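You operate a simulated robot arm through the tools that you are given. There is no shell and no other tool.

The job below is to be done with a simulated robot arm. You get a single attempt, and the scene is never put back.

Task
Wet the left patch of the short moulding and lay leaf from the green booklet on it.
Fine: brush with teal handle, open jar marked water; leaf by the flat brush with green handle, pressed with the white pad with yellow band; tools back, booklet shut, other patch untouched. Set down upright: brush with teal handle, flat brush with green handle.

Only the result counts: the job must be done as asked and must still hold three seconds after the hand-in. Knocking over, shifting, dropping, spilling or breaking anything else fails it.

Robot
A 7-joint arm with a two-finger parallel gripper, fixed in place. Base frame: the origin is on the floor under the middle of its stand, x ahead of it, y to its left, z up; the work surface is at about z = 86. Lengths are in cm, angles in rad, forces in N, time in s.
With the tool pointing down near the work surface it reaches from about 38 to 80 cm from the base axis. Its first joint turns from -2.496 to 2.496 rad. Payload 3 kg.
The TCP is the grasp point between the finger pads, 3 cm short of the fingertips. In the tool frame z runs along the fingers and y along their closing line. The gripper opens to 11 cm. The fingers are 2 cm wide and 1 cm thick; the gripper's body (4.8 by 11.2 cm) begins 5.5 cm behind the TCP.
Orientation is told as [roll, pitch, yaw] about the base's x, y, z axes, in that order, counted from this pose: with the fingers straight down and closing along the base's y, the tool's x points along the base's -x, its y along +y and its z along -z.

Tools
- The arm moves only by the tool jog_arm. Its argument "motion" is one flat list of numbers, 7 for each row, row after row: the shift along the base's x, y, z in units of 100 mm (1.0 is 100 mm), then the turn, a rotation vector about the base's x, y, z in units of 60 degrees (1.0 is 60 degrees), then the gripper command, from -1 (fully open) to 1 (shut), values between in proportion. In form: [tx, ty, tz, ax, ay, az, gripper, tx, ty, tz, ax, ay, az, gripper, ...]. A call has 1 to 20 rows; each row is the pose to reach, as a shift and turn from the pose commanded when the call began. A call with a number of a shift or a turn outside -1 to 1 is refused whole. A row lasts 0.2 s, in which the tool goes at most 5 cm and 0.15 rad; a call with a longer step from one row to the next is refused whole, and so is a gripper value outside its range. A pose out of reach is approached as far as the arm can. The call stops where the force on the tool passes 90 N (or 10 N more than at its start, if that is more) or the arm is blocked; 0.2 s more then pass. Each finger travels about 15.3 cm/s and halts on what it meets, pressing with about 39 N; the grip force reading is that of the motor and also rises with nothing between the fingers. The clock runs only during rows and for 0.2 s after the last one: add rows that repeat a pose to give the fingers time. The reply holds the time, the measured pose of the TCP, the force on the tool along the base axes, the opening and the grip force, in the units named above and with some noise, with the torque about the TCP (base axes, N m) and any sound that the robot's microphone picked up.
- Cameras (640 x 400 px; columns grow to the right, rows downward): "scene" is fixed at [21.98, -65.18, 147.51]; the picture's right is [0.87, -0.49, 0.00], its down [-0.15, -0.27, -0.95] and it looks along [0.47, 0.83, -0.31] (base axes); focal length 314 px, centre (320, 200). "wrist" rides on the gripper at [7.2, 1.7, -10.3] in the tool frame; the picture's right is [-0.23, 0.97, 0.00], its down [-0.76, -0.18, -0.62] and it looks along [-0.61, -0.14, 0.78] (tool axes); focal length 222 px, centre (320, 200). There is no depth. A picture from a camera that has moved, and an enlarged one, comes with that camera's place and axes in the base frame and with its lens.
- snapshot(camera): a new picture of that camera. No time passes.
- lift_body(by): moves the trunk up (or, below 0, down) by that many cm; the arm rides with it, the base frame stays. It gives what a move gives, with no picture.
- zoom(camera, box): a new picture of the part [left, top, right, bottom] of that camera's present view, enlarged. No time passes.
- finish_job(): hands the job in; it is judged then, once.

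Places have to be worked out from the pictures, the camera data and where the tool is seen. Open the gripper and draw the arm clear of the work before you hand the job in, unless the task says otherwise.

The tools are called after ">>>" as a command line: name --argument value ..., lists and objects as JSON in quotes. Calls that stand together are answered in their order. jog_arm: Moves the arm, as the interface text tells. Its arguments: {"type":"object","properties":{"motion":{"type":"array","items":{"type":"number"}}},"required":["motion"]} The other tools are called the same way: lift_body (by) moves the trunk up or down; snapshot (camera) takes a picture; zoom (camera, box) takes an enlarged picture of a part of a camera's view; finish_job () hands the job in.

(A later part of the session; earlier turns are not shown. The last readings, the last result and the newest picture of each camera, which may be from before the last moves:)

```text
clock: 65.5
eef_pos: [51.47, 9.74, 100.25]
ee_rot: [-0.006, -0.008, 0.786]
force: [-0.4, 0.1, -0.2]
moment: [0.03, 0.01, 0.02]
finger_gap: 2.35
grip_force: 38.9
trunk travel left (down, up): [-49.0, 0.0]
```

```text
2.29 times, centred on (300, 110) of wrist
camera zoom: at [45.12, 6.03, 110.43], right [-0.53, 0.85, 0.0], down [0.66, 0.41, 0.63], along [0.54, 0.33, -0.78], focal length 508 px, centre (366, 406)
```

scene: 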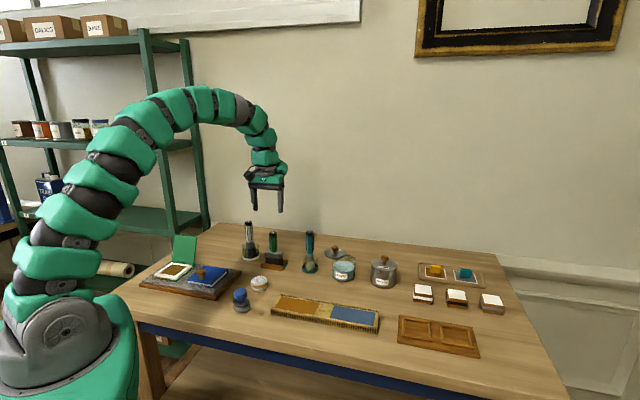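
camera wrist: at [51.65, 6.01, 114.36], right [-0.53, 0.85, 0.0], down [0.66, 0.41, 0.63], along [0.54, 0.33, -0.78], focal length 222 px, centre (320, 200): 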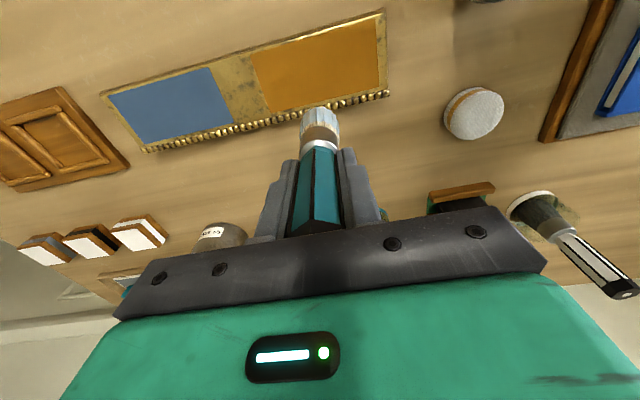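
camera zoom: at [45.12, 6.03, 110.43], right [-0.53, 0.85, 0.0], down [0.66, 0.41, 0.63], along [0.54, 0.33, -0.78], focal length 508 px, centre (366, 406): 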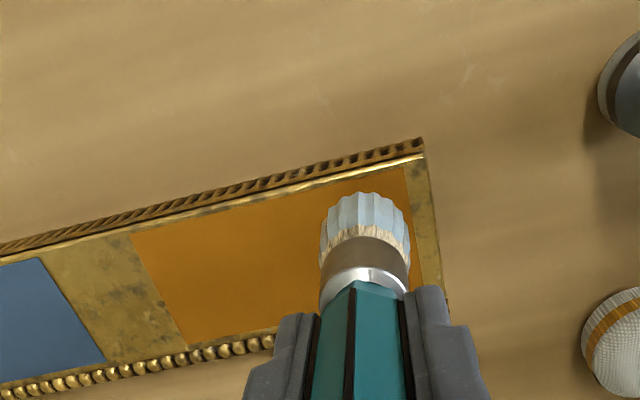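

I lower toward the surface in small steps, watching the force for first contact.

>>> jog_arm --motion '[0, 0, -0.04, 0, 0, 0, 0.9, 0, 0, -0.08, 0, 0, 0, 0.9, 0, 0, -0.11, 0, 0, 0, 0.9, 0, 0, -0.11, 0, 0, 0, 0.9]'

>>> zoom --camera "scene" --box '[265, 275, 325, 325]'

```text
clock: 66.5
eef_pos: [51.44, 9.74, 99.14]
ee_rot: [-0.005, -0.007, 0.785]
force: [-0.2, 1.1, -0.4]
moment: [0.0, 0.01, 0.01]
finger_gap: 2.35
grip_force: 39.2
trunk travel left (down, up): [-49.0, 0.0]
```

```text
8.00 times, centred on (295, 300) of scene
camera zoom: at [21.98, -65.18, 147.51], right [0.87, -0.49, 0.0], down [-0.15, -0.27, -0.95], along [0.47, 0.83, -0.31], focal length 2516 px, centre (520, -600)
```

zoom: 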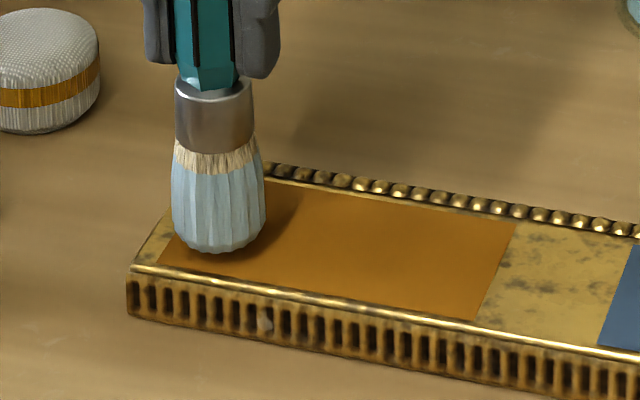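

>>> jog_arm --motion '[0, 0, -0.02, 0, 0, 0, 0.9, 0, 0, -0.04, 0, 0, 0, 0.9, 0, 0, -0.05, 0, 0, 0, 0.9, 0, 0, -0.05, 0, 0, 0, 0.9]'

>>> zoom --camera "scene" --box '[265, 275, 325, 325]'

```text
clock: 67.5
eef_pos: [51.43, 9.93, 98.56]
ee_rot: [-0.005, -0.005, 0.786]
force: [0.5, 0.3, -0.7]
moment: [0.0, 0.01, -0.05]
finger_gap: 2.39
grip_force: 38.8
trunk travel left (down, up): [-49.0, 0.0]
```

```text
8.00 times, centred on (295, 300) of scene
camera zoom: at [21.98, -65.18, 147.51], right [0.87, -0.49, 0.0], down [-0.15, -0.27, -0.95], along [0.47, 0.83, -0.31], focal length 2516 px, centre (520, -600)
```

zoom: 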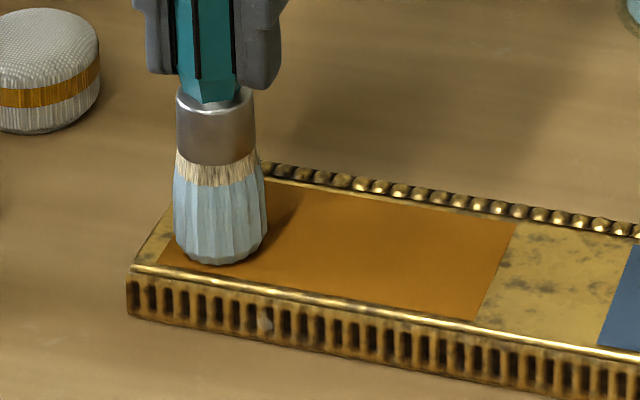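

>>> jog_arm --motion '[0, 0, -0.015, 0, 0, 0, 0.9, 0, 0, -0.03, 0, 0, 0, 0.9, 0, 0, -0.03, 0, 0, 0, 0.9, 0, 0, -0.03, 0, 0, 0, 0.9]'

>>> zoom --camera "scene" --box '[265, 275, 325, 325]'

```text
clock: 68.5
eef_pos: [51.42, 9.77, 98.39]
ee_rot: [-0.006, -0.007, 0.785]
force: [0.2, 1.4, 4.0]
moment: [0.17, 0.12, -0.04]
finger_gap: 2.37
grip_force: 39.1
trunk travel left (down, up): [-49.0, 0.0]
```

```text
8.00 times, centred on (295, 300) of scene
camera zoom: at [21.98, -65.18, 147.51], right [0.87, -0.49, 0.0], down [-0.15, -0.27, -0.95], along [0.47, 0.83, -0.31], focal length 2516 px, centre (520, -600)
```

zoom: 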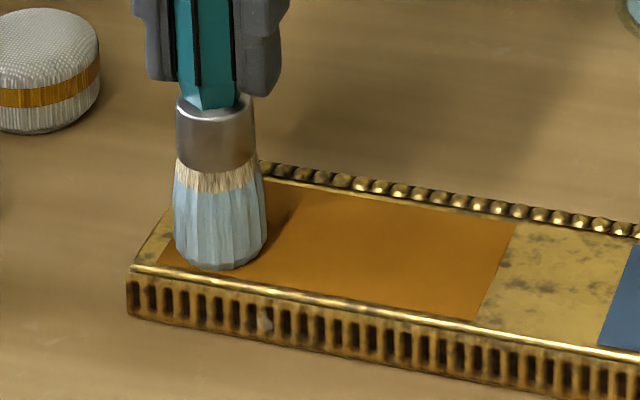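

Contact at TCP z≈98.35 with about 4 N. I make a short light stroke along the patch and check for a wet mark.

>>> jog_arm --motion '[0.03, -0.03, 0, 0, 0, 0, 0.9, 0.06, -0.06, 0, 0, 0, 0, 0.9, 0.1, -0.1, 0, 0, 0, 0, 0.9, 0.14, -0.14, 0, 0, 0, 0, 0.9, 0.18, -0.18, 0, 0, 0, 0, 0.9, 0.22, -0.22, 0, 0, 0, 0, 0.9, 0.22, -0.22, 0, 0, 0, 0, 0.9]'

>>> zoom --camera "scene" --box '[265, 275, 345, 330]'

>>> zoom --camera "wrist" --box '[160, 30, 440, 190]'

```text
clock: 70.1
eef_pos: [53.64, 7.77, 98.39]
ee_rot: [-0.006, -0.006, 0.785]
force: [0.6, -0.2, -0.9]
moment: [-0.03, 0.02, 0.01]
finger_gap: 2.35
grip_force: 39.0
trunk travel left (down, up): [-49.0, 0.0]
```

```text
7.27 times, centred on (305, 302) of scene
camera zoom: at [21.98, -65.18, 147.51], right [0.87, -0.49, 0.0], down [-0.15, -0.27, -0.95], along [0.47, 0.83, -0.31], focal length 2287 px, centre (429, -546)
```

zoom: 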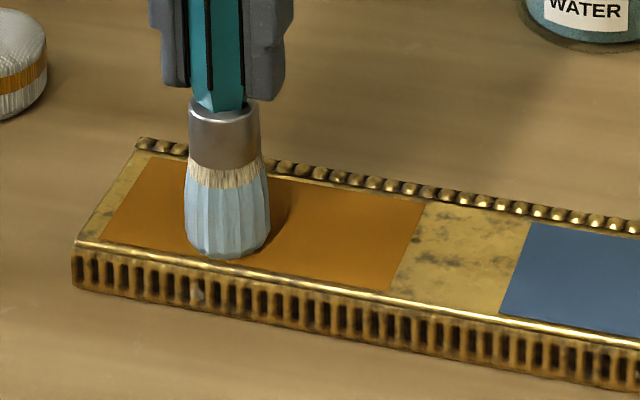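

```text
2.29 times, centred on (300, 110) of wrist
camera zoom: at [47.31, 3.83, 108.61], right [-0.53, 0.85, 0.0], down [0.66, 0.41, 0.63], along [0.54, 0.33, -0.78], focal length 508 px, centre (366, 406)
```

zoom: 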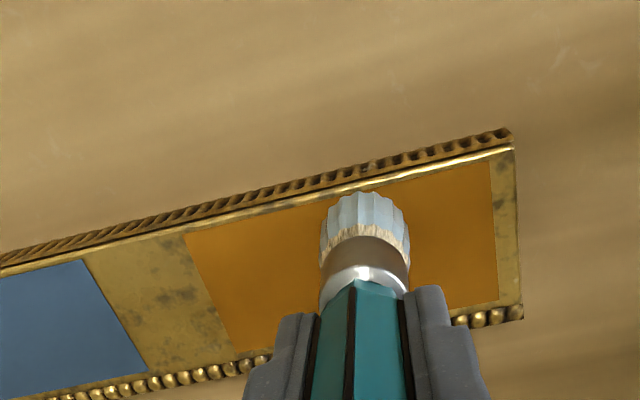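

No mark and no force here, so I was barely touching. I lower a little more to get steady light contact.

>>> jog_arm --motion '[0, 0, -0.01, 0, 0, 0, 0.9, 0, 0, -0.02, 0, 0, 0, 0.9, 0, 0, -0.02, 0, 0, 0, 0.9, 0, 0, -0.02, 0, 0, 0, 0.9]'

>>> zoom --camera "scene" --box '[265, 275, 345, 330]'

```text
clock: 71.1
eef_pos: [53.72, 7.75, 98.16]
ee_rot: [-0.005, -0.009, 0.785]
force: [4.0, -1.4, 30.5]
moment: [-0.25, -0.24, -0.07]
finger_gap: 2.39
grip_force: 39.3
trunk travel left (down, up): [-49.0, 0.0]
```

```text
7.27 times, centred on (305, 302) of scene
camera zoom: at [21.98, -65.18, 147.51], right [0.87, -0.49, 0.0], down [-0.15, -0.27, -0.95], along [0.47, 0.83, -0.31], focal length 2287 px, centre (429, -546)
```

zoom: 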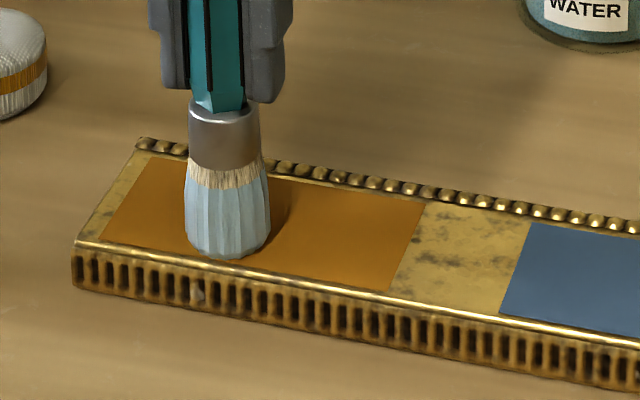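

Firm contact now (30 N), so I ease up by 1 mm and stroke back slightly to see if the bristles leave a wet mark.

>>> jog_arm --motion '[0, 0, 0.009, 0, 0, 0, 0.9, 0.02, -0.02, 0.009, 0, 0, 0, 0.9, 0.05, -0.05, 0.009, 0, 0, 0, 0.9, 0.08, -0.08, 0.009, 0, 0, 0, 0.9, 0.11, -0.11, 0.009, 0, 0, 0, 0.9, 0.14, -0.14, 0.009, 0, 0, 0, 0.9, 0.14, -0.14, 0.009, 0, 0, 0, 0.9]'

>>> zoom --camera "scene" --box '[265, 275, 345, 330]'

>>> zoom --camera "wrist" --box '[160, 30, 440, 190]'

```text
clock: 72.7
eef_pos: [55.16, 6.18, 98.2]
ee_rot: [-0.005, -0.007, 0.786]
force: [-0.2, 0.2, 2.3]
moment: [0.07, 0.15, -0.01]
finger_gap: 2.37
grip_force: 39.1
trunk travel left (down, up): [-49.0, 0.0]
```

```text
7.27 times, centred on (305, 302) of scene
camera zoom: at [21.98, -65.18, 147.51], right [0.87, -0.49, 0.0], down [-0.15, -0.27, -0.95], along [0.47, 0.83, -0.31], focal length 2287 px, centre (429, -546)
```

zoom: 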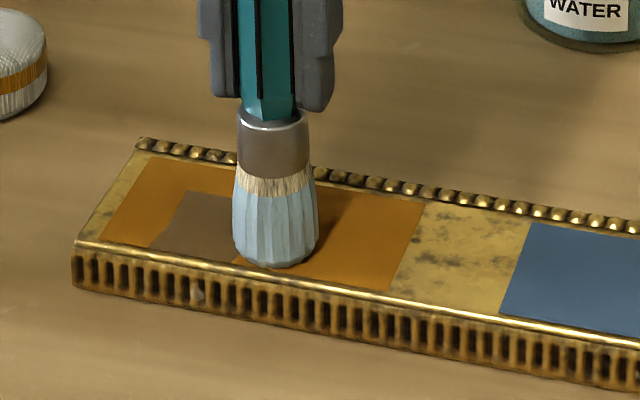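

```text
2.29 times, centred on (300, 110) of wrist
camera zoom: at [48.76, 2.38, 108.49], right [-0.53, 0.85, 0.0], down [0.66, 0.41, 0.63], along [0.54, 0.33, -0.78], focal length 508 px, centre (366, 406)
```

zoom: 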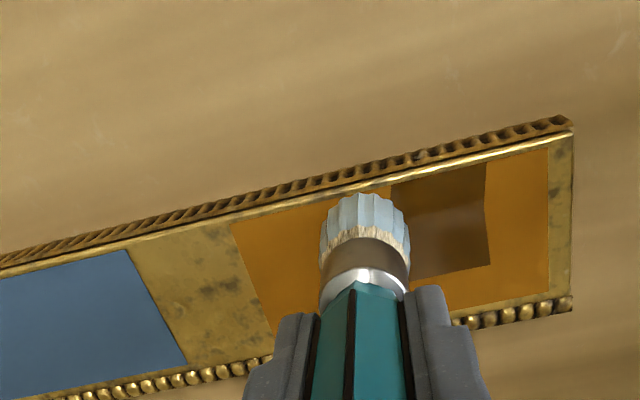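

A clear dark wet area appears behind the brush. I continue the stroke to the right end of the patch with light contact.

>>> jog_arm --motion '[0.03, -0.03, -0.005, 0, 0, 0, 0.9, 0.06, -0.06, -0.005, 0, 0, 0, 0.9, 0.09, -0.09, -0.005, 0, 0, 0, 0.9, 0.12, -0.12, -0.005, 0, 0, 0, 0.9, 0.15, -0.15, -0.005, 0, 0, 0, 0.9, 0.18, -0.18, -0.005, 0, 0, 0, 0.9, 0.21, -0.21, -0.005, 0, 0, 0, 0.9, 0.24, -0.24, -0.005, 0, 0, 0, 0.9, 0.26, -0.26, -0.005, 0, 0, 0, 0.9, 0.26, -0.26, -0.005, 0, 0, 0, 0.9]'

>>> zoom --camera "scene" --box '[265, 275, 345, 330]'

>>> zoom --camera "wrist" --box '[200, 30, 480, 190]'

```text
clock: 74.9
eef_pos: [57.74, 3.75, 98.19]
ee_rot: [-0.006, -0.005, 0.786]
force: [-0.3, -0.4, -0.5]
moment: [-0.03, -0.02, 0.0]
finger_gap: 2.35
grip_force: 39.1
trunk travel left (down, up): [-49.0, 0.0]
```

```text
7.27 times, centred on (305, 302) of scene
camera zoom: at [21.98, -65.18, 147.51], right [0.87, -0.49, 0.0], down [-0.15, -0.27, -0.95], along [0.47, 0.83, -0.31], focal length 2287 px, centre (429, -546)
```

zoom: 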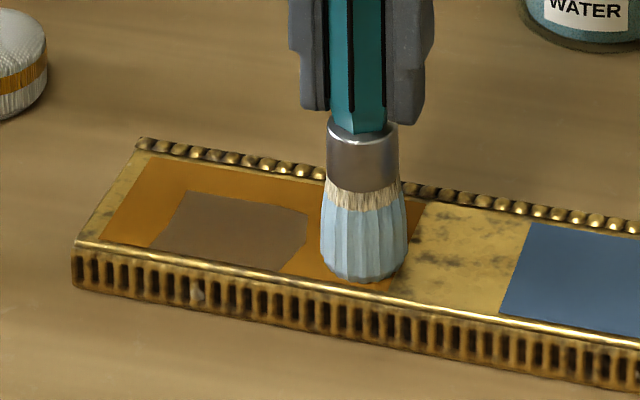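

```text
2.29 times, centred on (340, 110) of wrist
camera zoom: at [51.43, -0.18, 108.52], right [-0.53, 0.85, 0.0], down [0.66, 0.41, 0.63], along [0.54, 0.33, -0.78], focal length 508 px, centre (274, 406)
```

zoom: 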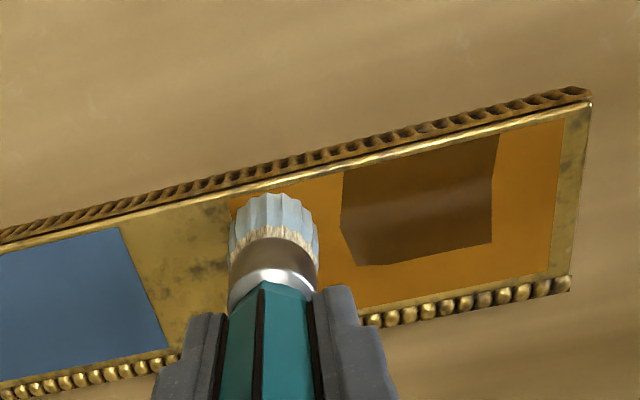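

Contact was lost near the right end, so part of it is dry. I lower by about a millimetre and stroke back over that stretch.

>>> jog_arm --motion '[0, 0, -0.006, 0, 0, 0, 0.9, 0, 0, -0.01, 0, 0, 0, 0.9, 0, 0, -0.01, 0, 0, 0, 0.9]'

```text
clock: 75.7
eef_pos: [57.73, 3.76, 98.13]
ee_rot: [-0.003, -0.008, 0.786]
force: [-0.8, 3.9, 13.4]
moment: [0.4, 0.28, -0.02]
finger_gap: 2.4
grip_force: 39.1
trunk travel left (down, up): [-49.0, 0.0]
```

Contact is good here (13 N). I stroke back toward the middle at this height.

>>> jog_arm --motion '[-0.03, 0.03, 0.002, 0, 0, 0, 0.9, -0.06, 0.06, 0.002, 0, 0, 0, 0.9, -0.09, 0.09, 0.002, 0, 0, 0, 0.9, -0.12, 0.12, 0.002, 0, 0, 0, 0.9, -0.15, 0.15, 0.002, 0, 0, 0, 0.9, -0.18, 0.18, 0.002, 0, 0, 0, 0.9, -0.21, 0.21, 0.002, 0, 0, 0, 0.9, -0.24, 0.24, 0.002, 0, 0, 0, 0.9]'

>>> zoom --camera "scene" --box '[265, 275, 345, 330]'

>>> zoom --camera "wrist" --box '[160, 30, 440, 190]'

```text
clock: 77.5
eef_pos: [55.18, 6.09, 98.06]
ee_rot: [-0.005, -0.006, 0.784]
force: [-0.8, 0.3, -1.1]
moment: [0.0, -0.02, 0.01]
finger_gap: 2.35
grip_force: 39.3
trunk travel left (down, up): [-49.0, 0.0]
```

```text
7.27 times, centred on (305, 302) of scene
camera zoom: at [21.98, -65.18, 147.51], right [0.87, -0.49, 0.0], down [-0.15, -0.27, -0.95], along [0.47, 0.83, -0.31], focal length 2287 px, centre (429, -546)
```

zoom: 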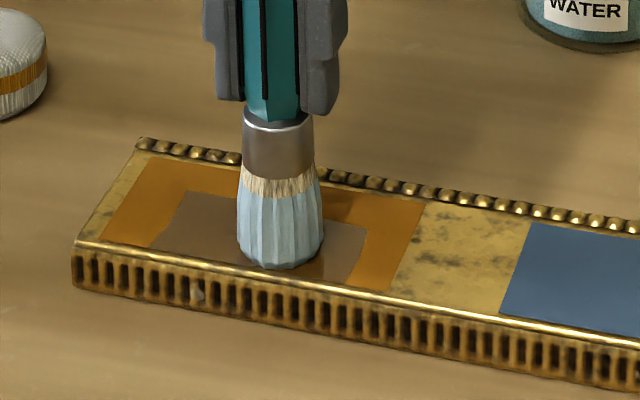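

```text
2.29 times, centred on (300, 110) of wrist
camera zoom: at [48.9, 2.23, 108.39], right [-0.53, 0.85, 0.0], down [0.66, 0.41, 0.63], along [0.54, 0.33, -0.78], focal length 508 px, centre (366, 406)
```

zoom: 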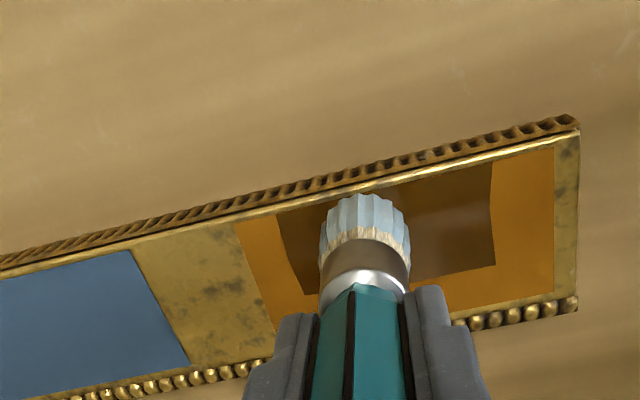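

Wet cells now span most of the front two-thirds, but the left strip, right strip and back row are still dry. I lift slightly, go to the left end further from the front lip, and lower onto the surface.

>>> jog_arm --motion '[0, 0, 0.04, 0, 0, 0, 0.9, -0.15, 0.2, 0.05, 0, 0, 0, 0.9, -0.335, 0.473, 0.05, 0, 0, 0, 0.9, -0.335, 0.473, 0.02, 0, 0, 0, 0.9, -0.335, 0.473, 0.0, 0, 0, 0, 0.9, -0.335, 0.473, 0.0, 0, 0, 0, 0.9]'

>>> zoom --camera "scene" --box '[265, 275, 345, 330]'

>>> zoom --camera "wrist" --box '[160, 30, 440, 190]'

```text
clock: 78.9
eef_pos: [52.0, 10.76, 98.04]
ee_rot: [-0.006, -0.01, 0.786]
force: [-0.9, 1.5, 3.5]
moment: [0.16, 0.22, -0.02]
finger_gap: 2.37
grip_force: 39.3
trunk travel left (down, up): [-49.0, 0.0]
```

```text
7.27 times, centred on (305, 302) of scene
camera zoom: at [21.98, -65.18, 147.51], right [0.87, -0.49, 0.0], down [-0.15, -0.27, -0.95], along [0.47, 0.83, -0.31], focal length 2287 px, centre (429, -546)
```

zoom: 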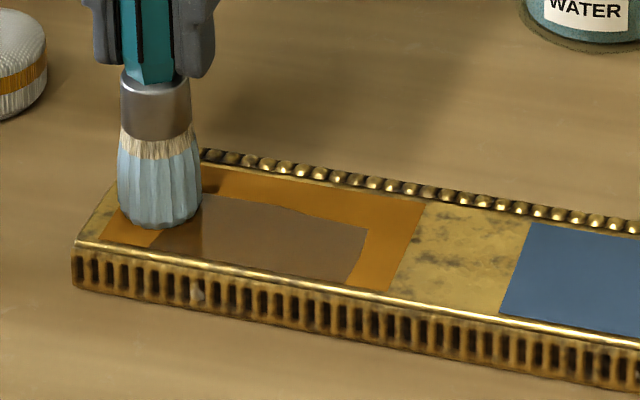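

```text
2.29 times, centred on (300, 110) of wrist
camera zoom: at [45.65, 6.96, 108.41], right [-0.53, 0.85, 0.0], down [0.66, 0.41, 0.63], along [0.54, 0.33, -0.78], focal length 508 px, centre (366, 406)
```

zoom: 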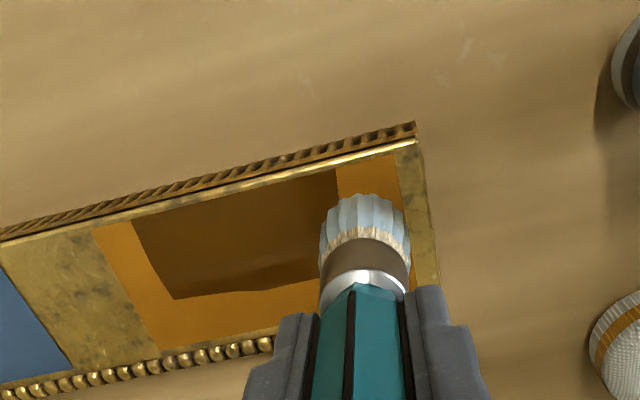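

Light contact again. I press a touch more and stroke backward across the left end of the patch.

>>> jog_arm --motion '[-0.01, 0.0, -0.004, 0, 0, 0, 0.9, -0.01, 0.0, -0.008, 0, 0, 0, 0.9, 0.02, 0.03, -0.008, 0, 0, 0, 0.9, 0.05, 0.06, -0.008, 0, 0, 0, 0.9, 0.08, 0.09, -0.008, 0, 0, 0, 0.9, 0.11, 0.12, -0.008, 0, 0, 0, 0.9, 0.13, 0.14, -0.008, 0, 0, 0, 0.9]'

>>> zoom --camera "scene" --box '[265, 275, 345, 330]'

>>> zoom --camera "wrist" --box '[160, 30, 440, 190]'

```text
clock: 80.5
eef_pos: [53.06, 12.12, 97.91]
ee_rot: [-0.005, -0.01, 0.787]
force: [-4.5, -2.3, 14.5]
moment: [0.06, 0.43, 0.04]
finger_gap: 2.38
grip_force: 39.3
trunk travel left (down, up): [-49.0, 0.0]
```

```text
7.27 times, centred on (305, 302) of scene
camera zoom: at [21.98, -65.18, 147.51], right [0.87, -0.49, 0.0], down [-0.15, -0.27, -0.95], along [0.47, 0.83, -0.31], focal length 2287 px, centre (429, -546)
```

zoom: 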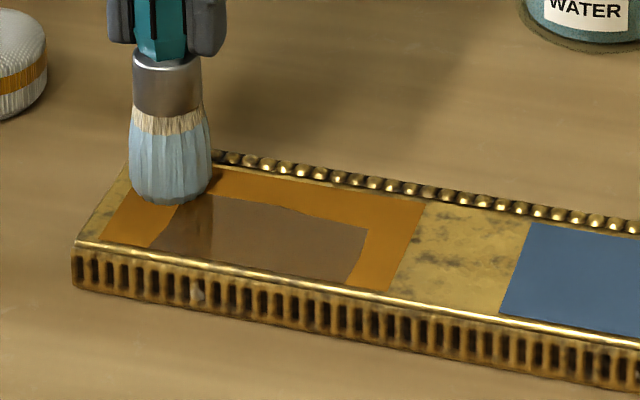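

```text
2.29 times, centred on (300, 110) of wrist
camera zoom: at [46.79, 8.32, 108.26], right [-0.53, 0.85, 0.0], down [0.66, 0.41, 0.63], along [0.54, 0.33, -0.78], focal length 508 px, centre (366, 406)
```

zoom: 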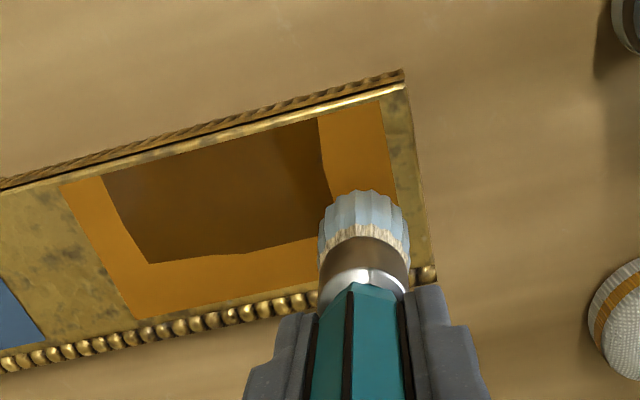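

Contact force is 14 N here. I stroke along the back row toward the right and look at what was left behind.

>>> jog_arm --motion '[0.03, -0.03, 0.003, 0, 0, 0, 0.9, 0.06, -0.06, 0.003, 0, 0, 0, 0.9, 0.09, -0.09, 0.003, 0, 0, 0, 0.9, 0.12, -0.12, 0.003, 0, 0, 0, 0.9, 0.15, -0.15, 0.003, 0, 0, 0, 0.9, 0.18, -0.18, 0.003, 0, 0, 0, 0.9, 0.21, -0.21, 0.003, 0, 0, 0, 0.9]'

>>> zoom --camera "scene" --box '[265, 275, 345, 330]'

>>> zoom --camera "wrist" --box '[160, 30, 440, 190]'

```text
clock: 82.1
eef_pos: [55.25, 9.98, 98.12]
ee_rot: [-0.005, -0.006, 0.786]
force: [0.2, 0.2, -0.1]
moment: [-0.03, 0.0, 0.0]
finger_gap: 2.35
grip_force: 38.5
trunk travel left (down, up): [-49.0, 0.0]
```

```text
7.27 times, centred on (305, 302) of scene
camera zoom: at [21.98, -65.18, 147.51], right [0.87, -0.49, 0.0], down [-0.15, -0.27, -0.95], along [0.47, 0.83, -0.31], focal length 2287 px, centre (429, -546)
```

zoom: 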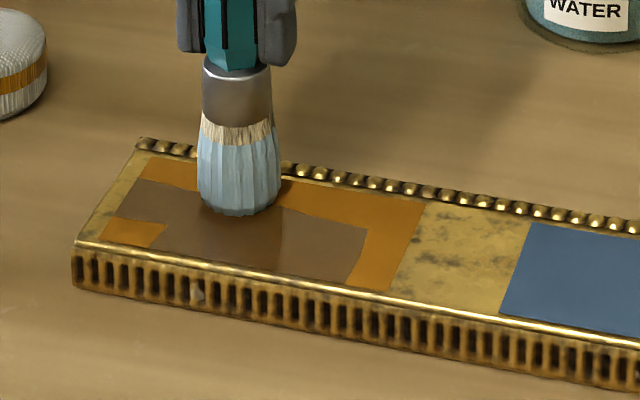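

```text
2.29 times, centred on (300, 110) of wrist
camera zoom: at [49.0, 6.25, 108.3], right [-0.53, 0.85, 0.0], down [0.66, 0.41, 0.63], along [0.54, 0.33, -0.78], focal length 508 px, centre (366, 406)
```

zoom: 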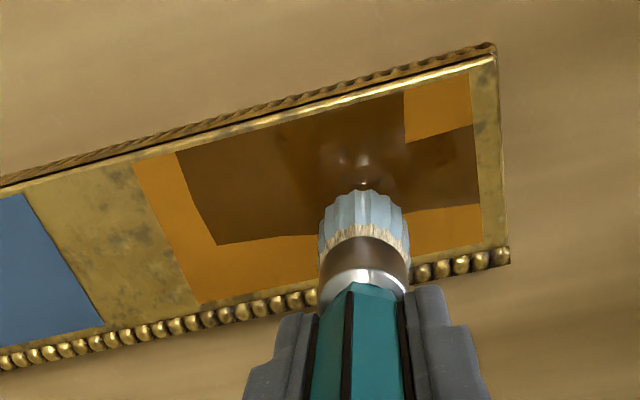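

A band at the left end did get wet; contact was lost again on the way right. I press down about 2 mm here to regain contact and continue along the back row in short pressed strokes.

>>> jog_arm --motion '[0, 0, -0.01, 0, 0, 0, 0.9, 0, 0, -0.018, 0, 0, 0, 0.9, 0, 0, -0.022, 0, 0, 0, 0.9, 0, 0, -0.022, 0, 0, 0, 0.9]'

```text
clock: 83.1
eef_pos: [55.32, 10.02, 97.93]
ee_rot: [-0.007, -0.008, 0.785]
force: [1.1, -2.9, 17.3]
moment: [-0.32, -0.33, -0.08]
finger_gap: 2.37
grip_force: 38.6
trunk travel left (down, up): [-49.0, 0.0]
```

Good contact (17 N). I stroke left along the back row at this height and then look.

>>> jog_arm --motion '[-0.03, 0.03, 0, 0, 0, 0, 0.9, -0.06, 0.06, 0, 0, 0, 0, 0.9, -0.09, 0.09, 0, 0, 0, 0, 0.9, -0.12, 0.12, 0, 0, 0, 0, 0.9, -0.15, 0.15, 0, 0, 0, 0, 0.9, -0.18, 0.18, 0, 0, 0, 0, 0.9, -0.21, 0.21, 0, 0, 0, 0, 0.9, -0.23, 0.23, 0, 0, 0, 0, 0.9]'

>>> zoom --camera "scene" --box '[265, 275, 345, 330]'

>>> zoom --camera "wrist" --box '[160, 30, 440, 190]'

```text
clock: 84.9
eef_pos: [53.05, 12.36, 97.76]
ee_rot: [-0.005, -0.008, 0.786]
force: [9.1, -6.9, 31.3]
moment: [-0.45, -0.82, -0.02]
finger_gap: 2.38
grip_force: 39.0
trunk travel left (down, up): [-49.0, 0.0]
```

```text
7.27 times, centred on (305, 302) of scene
camera zoom: at [21.98, -65.18, 147.51], right [0.87, -0.49, 0.0], down [-0.15, -0.27, -0.95], along [0.47, 0.83, -0.31], focal length 2287 px, centre (429, -546)
```

zoom: 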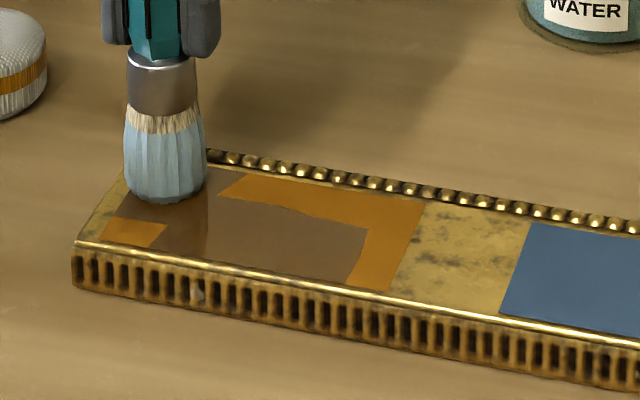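

```text
2.29 times, centred on (300, 110) of wrist
camera zoom: at [46.6, 8.51, 108.14], right [-0.53, 0.85, 0.0], down [0.66, 0.41, 0.63], along [0.54, 0.33, -0.78], focal length 508 px, centre (366, 406)
```

zoom: 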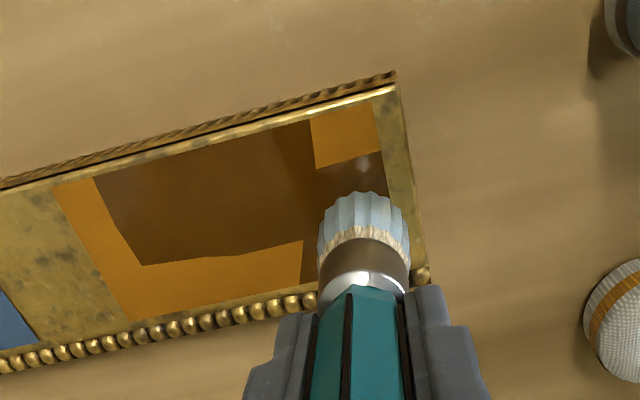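

The back-left corner is wet now. I ease the pressure slightly and stroke forward over the remaining dry front-left corner.

>>> jog_arm --motion '[-0.02, -0.02, 0.006, 0, 0, 0, 0.9, -0.05, -0.05, 0.008, 0, 0, 0, 0.9, -0.08, -0.08, 0.008, 0, 0, 0, 0.9, -0.11, -0.11, 0.008, 0, 0, 0, 0.9, -0.14, -0.14, 0.008, 0, 0, 0, 0.9, -0.17, -0.17, 0.008, 0, 0, 0, 0.9, -0.19, -0.19, 0.008, 0, 0, 0, 0.9]'

>>> zoom --camera "scene" --box '[265, 275, 345, 330]'

>>> zoom --camera "wrist" --box '[160, 30, 440, 190]'

```text
clock: 86.5
eef_pos: [50.96, 10.46, 97.97]
ee_rot: [-0.005, -0.006, 0.785]
force: [-0.3, 0.0, -1.0]
moment: [0.0, 0.0, 0.05]
finger_gap: 2.32
grip_force: 39.4
trunk travel left (down, up): [-49.0, 0.0]
```

```text
7.27 times, centred on (305, 302) of scene
camera zoom: at [21.98, -65.18, 147.51], right [0.87, -0.49, 0.0], down [-0.15, -0.27, -0.95], along [0.47, 0.83, -0.31], focal length 2287 px, centre (429, -546)
```

zoom: 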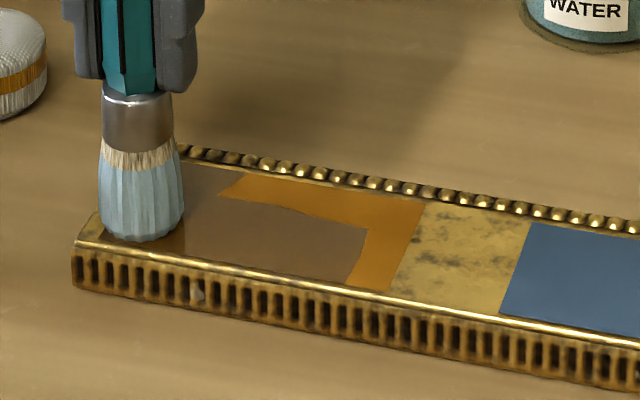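

```text
2.29 times, centred on (300, 110) of wrist
camera zoom: at [44.74, 6.64, 108.22], right [-0.53, 0.85, 0.0], down [0.66, 0.41, 0.63], along [0.54, 0.33, -0.78], focal length 508 px, centre (366, 406)
```

zoom: 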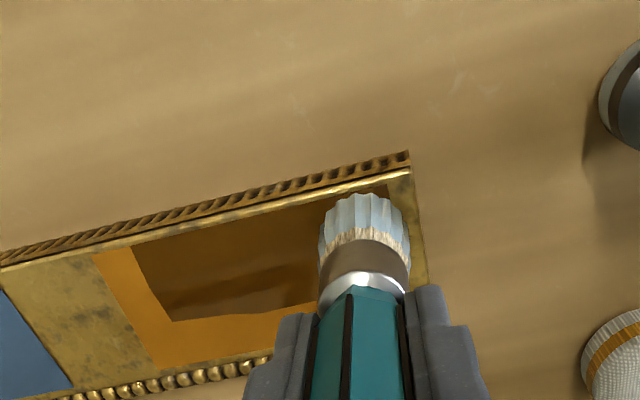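

The left end is done. Now the back row from the middle to the right: I hop over, press to contact and stroke right.

>>> jog_arm --motion '[0.05, 0, 0.03, 0, 0, 0, 0.9, 0.2, -0.01, 0.04, 0, 0, 0, 0.9, 0.384, -0.02, 0.04, 0, 0, 0, 0.9, 0.384, -0.02, 0.01, 0, 0, 0, 0.9, 0.384, -0.02, -0.008, 0, 0, 0, 0.9, 0.384, -0.02, -0.014, 0, 0, 0, 0.9, 0.384, -0.02, -0.014, 0, 0, 0, 0.9]'

```text
clock: 88.1
eef_pos: [54.91, 10.3, 98.0]
ee_rot: [-0.006, -0.01, 0.786]
force: [0.1, 1.5, 29.9]
moment: [0.42, 0.25, -0.02]
finger_gap: 2.37
grip_force: 38.8
trunk travel left (down, up): [-49.0, 0.0]
```

>>> jog_arm --motion '[0.02, -0.02, 0.004, 0, 0, 0, 0.9, 0.05, -0.05, 0.005, 0, 0, 0, 0.9, 0.08, -0.08, 0.005, 0, 0, 0, 0.9, 0.11, -0.11, 0.005, 0, 0, 0, 0.9, 0.14, -0.14, 0.005, 0, 0, 0, 0.9, 0.17, -0.17, 0.005, 0, 0, 0, 0.9, 0.2, -0.2, 0.005, 0, 0, 0, 0.9, 0.23, -0.23, 0.005, 0, 0, 0, 0.9]'

>>> zoom --camera "scene" --box '[265, 275, 345, 330]'

>>> zoom --camera "wrist" --box '[160, 30, 440, 190]'

```text
clock: 89.9
eef_pos: [57.07, 8.1, 97.95]
ee_rot: [-0.008, -0.008, 0.785]
force: [-4.8, 6.9, 24.1]
moment: [0.76, 0.53, -0.02]
finger_gap: 2.34
grip_force: 39.6
trunk travel left (down, up): [-49.0, 0.0]
```

```text
7.27 times, centred on (305, 302) of scene
camera zoom: at [21.98, -65.18, 147.51], right [0.87, -0.49, 0.0], down [-0.15, -0.27, -0.95], along [0.47, 0.83, -0.31], focal length 2287 px, centre (429, -546)
```

zoom: 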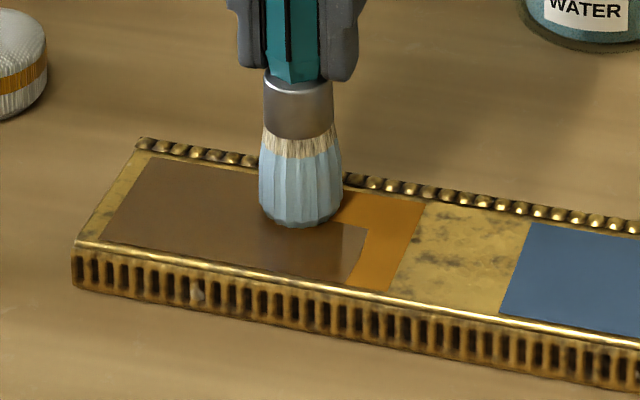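

```text
2.29 times, centred on (300, 110) of wrist
camera zoom: at [50.77, 4.23, 108.14], right [-0.53, 0.85, 0.0], down [0.66, 0.41, 0.63], along [0.54, 0.33, -0.78], focal length 508 px, centre (366, 406)
```

zoom: 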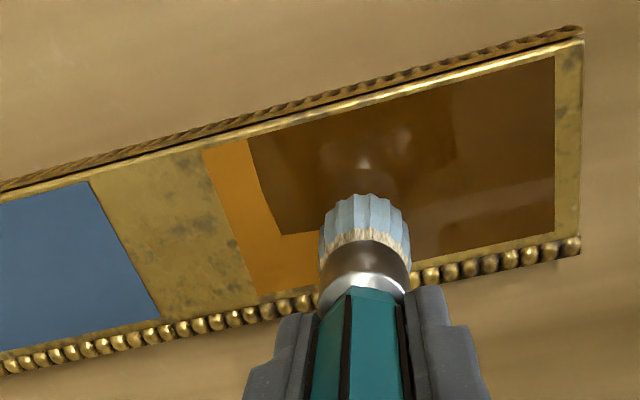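

Very good: everything left of the brush is wet. I continue the stroke to the right end of the orange patch.

>>> jog_arm --motion '[0.03, -0.03, 0.002, 0, 0, 0, 0.9, 0.06, -0.06, 0.002, 0, 0, 0, 0.9, 0.09, -0.09, 0.002, 0, 0, 0, 0.9, 0.12, -0.12, 0.002, 0, 0, 0, 0.9, 0.15, -0.15, 0.002, 0, 0, 0, 0.9, 0.18, -0.18, 0.002, 0, 0, 0, 0.9, 0.21, -0.21, 0.002, 0, 0, 0, 0.9, 0.24, -0.24, 0.002, 0, 0, 0, 0.9, 0.265, -0.265, 0.002, 0, 0, 0, 0.9]'

>>> zoom --camera "scene" --box '[265, 275, 345, 330]'

>>> zoom --camera "wrist" --box '[160, 30, 440, 190]'

```text
clock: 91.9
eef_pos: [59.91, 5.34, 98.0]
ee_rot: [-0.006, -0.008, 0.784]
force: [-2.6, 4.5, 14.2]
moment: [0.43, 0.43, -0.04]
finger_gap: 2.36
grip_force: 38.9
trunk travel left (down, up): [-49.0, 0.0]
```

```text
7.27 times, centred on (305, 302) of scene
camera zoom: at [21.98, -65.18, 147.51], right [0.87, -0.49, 0.0], down [-0.15, -0.27, -0.95], along [0.47, 0.83, -0.31], focal length 2287 px, centre (429, -546)
```

zoom: 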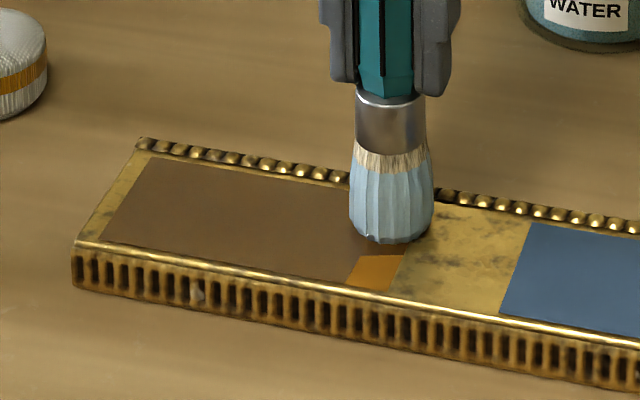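

```text
2.29 times, centred on (300, 110) of wrist
camera zoom: at [53.55, 1.47, 108.13], right [-0.53, 0.85, 0.0], down [0.66, 0.41, 0.63], along [0.54, 0.33, -0.78], focal length 508 px, centre (366, 406)
```

zoom: 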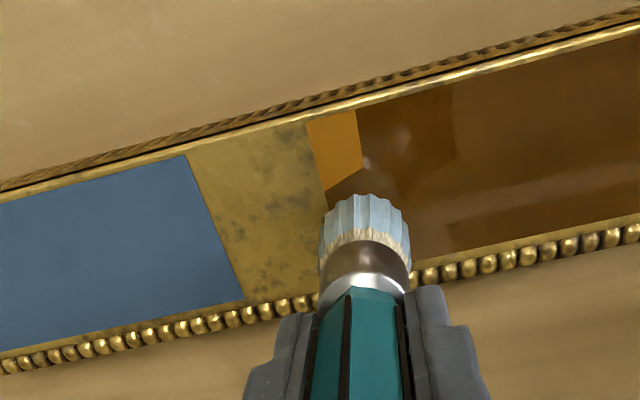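

Only the front-right corner is dry. I stroke forward over it.

>>> jog_arm --motion '[-0.02, -0.02, 0.002, 0, 0, 0, 0.9, -0.05, -0.05, 0.002, 0, 0, 0, 0.9, -0.08, -0.08, 0.002, 0, 0, 0, 0.9, -0.11, -0.11, 0.003, 0, 0, 0, 0.9, -0.14, -0.14, 0.003, 0, 0, 0, 0.9, -0.17, -0.17, 0.003, 0, 0, 0, 0.9, -0.185, -0.185, 0.003, 0, 0, 0, 0.9]'

>>> zoom --camera "scene" --box '[265, 275, 345, 330]'

>>> zoom --camera "wrist" --box '[160, 30, 440, 190]'

```text
clock: 93.5
eef_pos: [58.13, 3.49, 97.93]
ee_rot: [-0.007, -0.009, 0.784]
force: [3.1, -0.2, 9.2]
moment: [-0.06, -0.22, -0.03]
finger_gap: 2.34
grip_force: 38.7
trunk travel left (down, up): [-49.0, 0.0]
```

```text
7.27 times, centred on (305, 302) of scene
camera zoom: at [21.98, -65.18, 147.51], right [0.87, -0.49, 0.0], down [-0.15, -0.27, -0.95], along [0.47, 0.83, -0.31], focal length 2287 px, centre (429, -546)
```

zoom: 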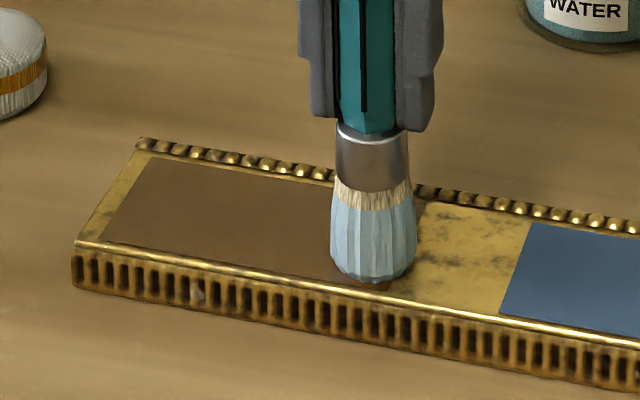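

```text
2.29 times, centred on (300, 110) of wrist
camera zoom: at [51.75, -0.3, 108.15], right [-0.53, 0.85, 0.0], down [0.66, 0.41, 0.63], along [0.54, 0.33, -0.78], focal length 508 px, centre (366, 406)
```

zoom: 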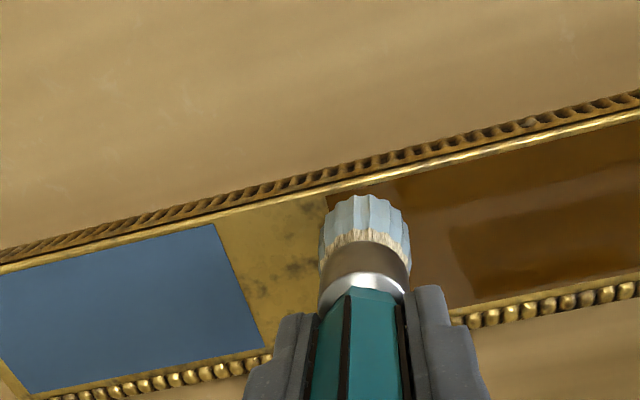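

The whole orange patch is wet. I lift the brush straight up and carry it back toward its cup.

>>> jog_arm --motion '[0, 0, 0.1, 0, 0, 0, 0.9, 0, 0, 0.25, 0, 0, 0, 0.9, 0.05, 0.1, 0.45, 0, 0, 0, 0.9, 0.15, 0.3, 0.65, 0, 0, 0, 0.9, 0.3, 0.55, 0.85, 0, 0, 0, 0.9, 0.45, 0.8, 0.9, 0, 0, 0, 0.9, 0.58, 1, 0.9, 0, 0, 0, 0.9]'

>>> jog_arm --motion '[0.12, 0.2, 0, 0, 0, 0, 0.9, 0.24, 0.45, 0, 0, 0, 0, 0.9, 0.36, 0.7, 0, 0, 0, 0, 0.9, 0.48, 0.9, 0, 0, 0, 0, 0.9, 0.55, 1, 0, 0, 0, 0, 0.9, 0.55, 1, 0, 0, 0, 0, 0.9]'

```text
clock: 95.1
eef_pos: [63.9, 13.51, 106.89]
ee_rot: [-0.003, -0.007, 0.786]
force: [-0.1, 0.9, -0.1]
moment: [-0.06, -0.02, -0.03]
finger_gap: 2.34
grip_force: 39.4
trunk travel left (down, up): [-49.0, 0.0]
```

```text
clock: 96.5
eef_pos: [69.48, 23.3, 106.72]
ee_rot: [-0.005, -0.007, 0.786]
force: [-0.2, 0.0, -1.2]
moment: [-0.06, 0.01, -0.01]
finger_gap: 2.32
grip_force: 38.9
trunk travel left (down, up): [-49.0, 0.0]
```

Now the last bit to (70.1, 27.65) above the cup; then I check the alignment in both cameras.

>>> jog_arm --motion '[0.02, 0.15, 0, 0, 0, 0, 0.9, 0.05, 0.3, 0, 0, 0, 0, 0.9, 0.06, 0.435, 0, 0, 0, 0, 0.9, 0.06, 0.435, 0, 0, 0, 0, 0.9, 0.06, 0.435, 0, 0, 0, 0, 0.9]'

>>> zoom --camera "scene" --box '[270, 190, 350, 280]'

>>> zoom --camera "wrist" --box '[220, 30, 420, 190]'

>>> zoom --camera "scene" --box '[265, 285, 385, 340]'

```text
clock: 97.7
eef_pos: [69.96, 27.86, 106.9]
ee_rot: [-0.003, -0.008, 0.786]
force: [0.0, 1.2, -1.2]
moment: [0.02, 0.03, 0.01]
finger_gap: 2.38
grip_force: 39.4
trunk travel left (down, up): [-49.0, 0.0]
```

```text
4.44 times, centred on (310, 235) of scene
camera zoom: at [21.98, -65.18, 147.51], right [0.87, -0.49, 0.0], down [-0.15, -0.27, -0.95], along [0.47, 0.83, -0.31], focal length 1398 px, centre (364, 44)
```

zoom: 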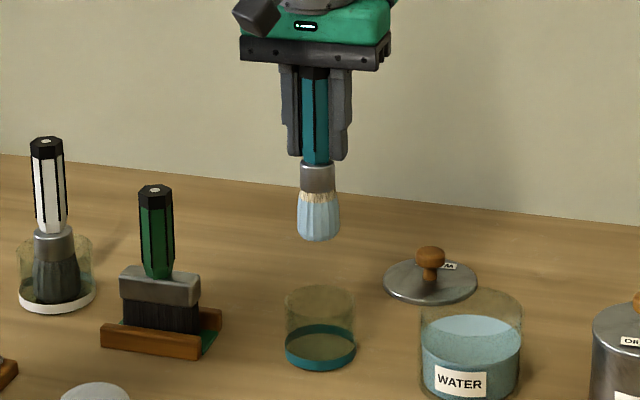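

```text
2.50 times, centred on (320, 110) of wrist
camera zoom: at [63.73, 24.02, 117.22], right [-0.53, 0.85, 0.0], down [0.66, 0.41, 0.63], along [0.54, 0.33, -0.78], focal length 555 px, centre (320, 425)
```

zoom: 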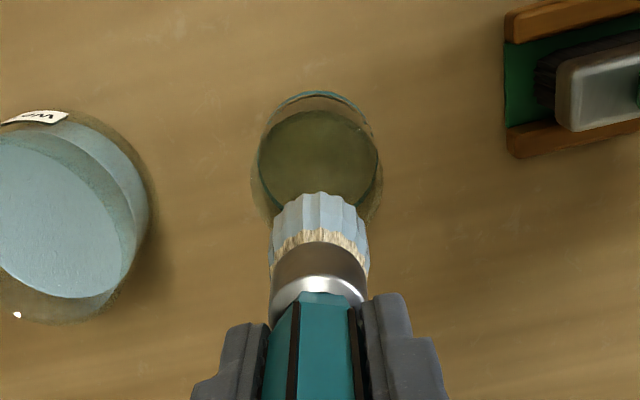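

```text
5.33 times, centred on (325, 312) of scene
camera zoom: at [21.98, -65.18, 147.51], right [0.87, -0.49, 0.0], down [-0.15, -0.27, -0.95], along [0.47, 0.83, -0.31], focal length 1677 px, centre (293, -400)
```

zoom: 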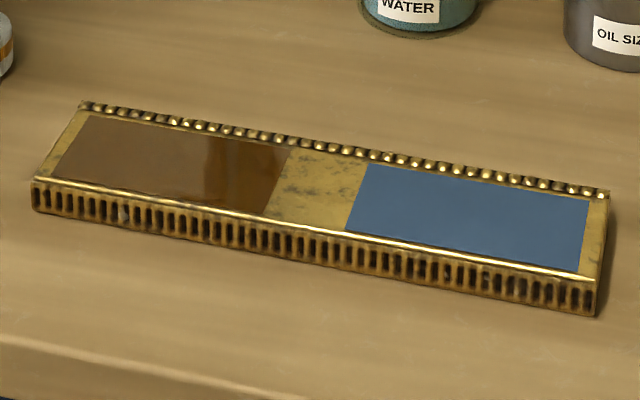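

The brush is aligned above its cup and the patch is uniformly wet. I lower it into the cup.

>>> jog_arm --motion '[0.008, -0.012, -0.15, 0, 0, 0, 0.9, 0.008, -0.012, -0.35, 0, 0, 0, 0.9, 0.008, -0.012, -0.55, 0, 0, 0, 0.9, 0.008, -0.012, -0.72, 0, 0, 0, 0.9, 0.008, -0.012, -0.85, 0, 0, 0, 0.9, 0.008, -0.012, -0.93, 0, 0, 0, 0.9, 0.008, -0.012, -0.97, 0, 0, 0, 0.9, 0.008, -0.012, -0.97, 0, 0, 0, 0.9]'

>>> zoom --camera "scene" --box '[270, 210, 350, 280]'

```text
clock: 99.5
eef_pos: [70.09, 27.6, 97.22]
ee_rot: [-0.005, -0.007, 0.786]
force: [-0.5, 0.6, -0.1]
moment: [-0.03, -0.02, 0.02]
finger_gap: 2.37
grip_force: 38.8
trunk travel left (down, up): [-49.0, 0.0]
```

```text
5.71 times, centred on (310, 245) of scene
camera zoom: at [21.98, -65.18, 147.51], right [0.87, -0.49, 0.0], down [-0.15, -0.27, -0.95], along [0.47, 0.83, -0.31], focal length 1797 px, centre (377, -57)
```

zoom: 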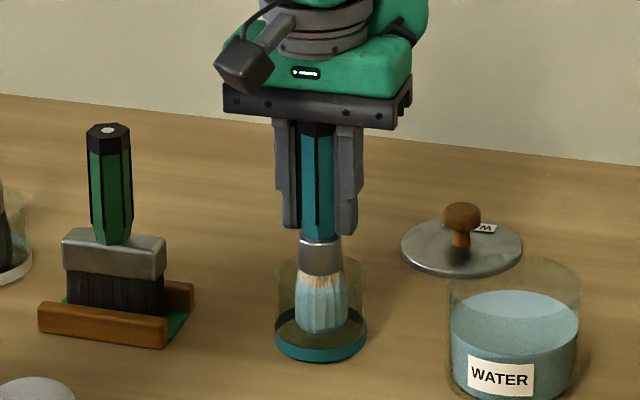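

It's inside the cup, about 1 cm from the floor. I lower in small steps until contact.

>>> jog_arm --motion '[0, 0, -0.03, 0, 0, 0, 0.9, 0, 0, -0.06, 0, 0, 0, 0.9, 0, 0, -0.075, 0, 0, 0, 0.9, 0, 0, -0.075, 0, 0, 0, 0.9]'

```text
clock: 100.5
eef_pos: [70.14, 27.6, 96.29]
ee_rot: [-0.007, -0.006, 0.786]
force: [-0.2, 0.1, -0.3]
moment: [0.01, 0.01, 0.03]
finger_gap: 2.34
grip_force: 39.0
trunk travel left (down, up): [-49.0, 0.0]
```

>>> jog_arm --motion '[0, 0, -0.015, 0, 0, 0, 0.9, 0, 0, -0.025, 0, 0, 0, 0.9, 0, 0, -0.025, 0, 0, 0, 0.9]'

>>> zoom --camera "scene" --box '[270, 210, 350, 280]'

```text
clock: 101.3
eef_pos: [69.97, 27.7, 96.17]
ee_rot: [-0.005, -0.006, 0.785]
force: [-0.2, 0.9, 2.7]
moment: [0.06, 0.06, -0.03]
finger_gap: 2.36
grip_force: 39.0
trunk travel left (down, up): [-49.0, 0.0]
```

```text
5.71 times, centred on (310, 245) of scene
camera zoom: at [21.98, -65.18, 147.51], right [0.87, -0.49, 0.0], down [-0.15, -0.27, -0.95], along [0.47, 0.83, -0.31], focal length 1797 px, centre (377, -57)
```

zoom: 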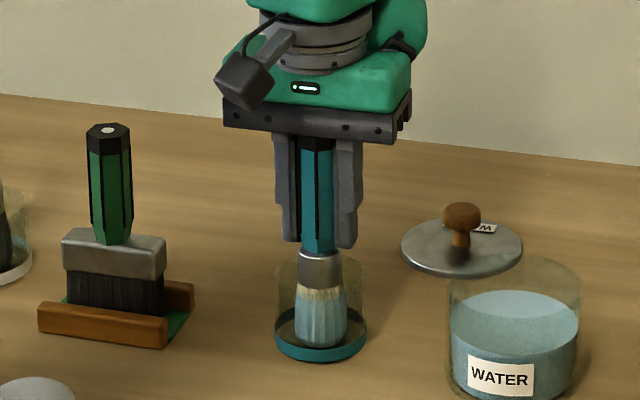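

The bristles rest on the cup floor (2.7 N) and the brush stands upright as before. I open the fingers slowly and check it stays put.

>>> jog_arm --motion '[0, 0, 0, 0, 0, 0, 0.5, 0, 0, 0, 0, 0, 0, 0.2, 0, 0, 0, 0, 0, 0, -0.2, 0, 0, 0, 0, 0, 0, -0.3, 0, 0, 0, 0, 0, 0, -0.3]'

>>> zoom --camera "scene" --box '[270, 210, 350, 280]'

```text
clock: 102.5
eef_pos: [70.01, 27.82, 96.14]
ee_rot: [-0.005, -0.007, 0.784]
force: [0.5, 0.8, -0.1]
moment: [-0.02, -0.01, -0.02]
finger_gap: 7.14
grip_force: 0.1
trunk travel left (down, up): [-49.0, 0.0]
```

```text
5.71 times, centred on (310, 245) of scene
camera zoom: at [21.98, -65.18, 147.51], right [0.87, -0.49, 0.0], down [-0.15, -0.27, -0.95], along [0.47, 0.83, -0.31], focal length 1797 px, centre (377, -57)
```

zoom: 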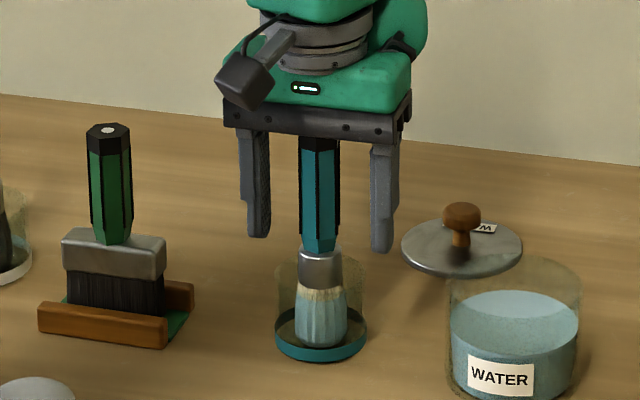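

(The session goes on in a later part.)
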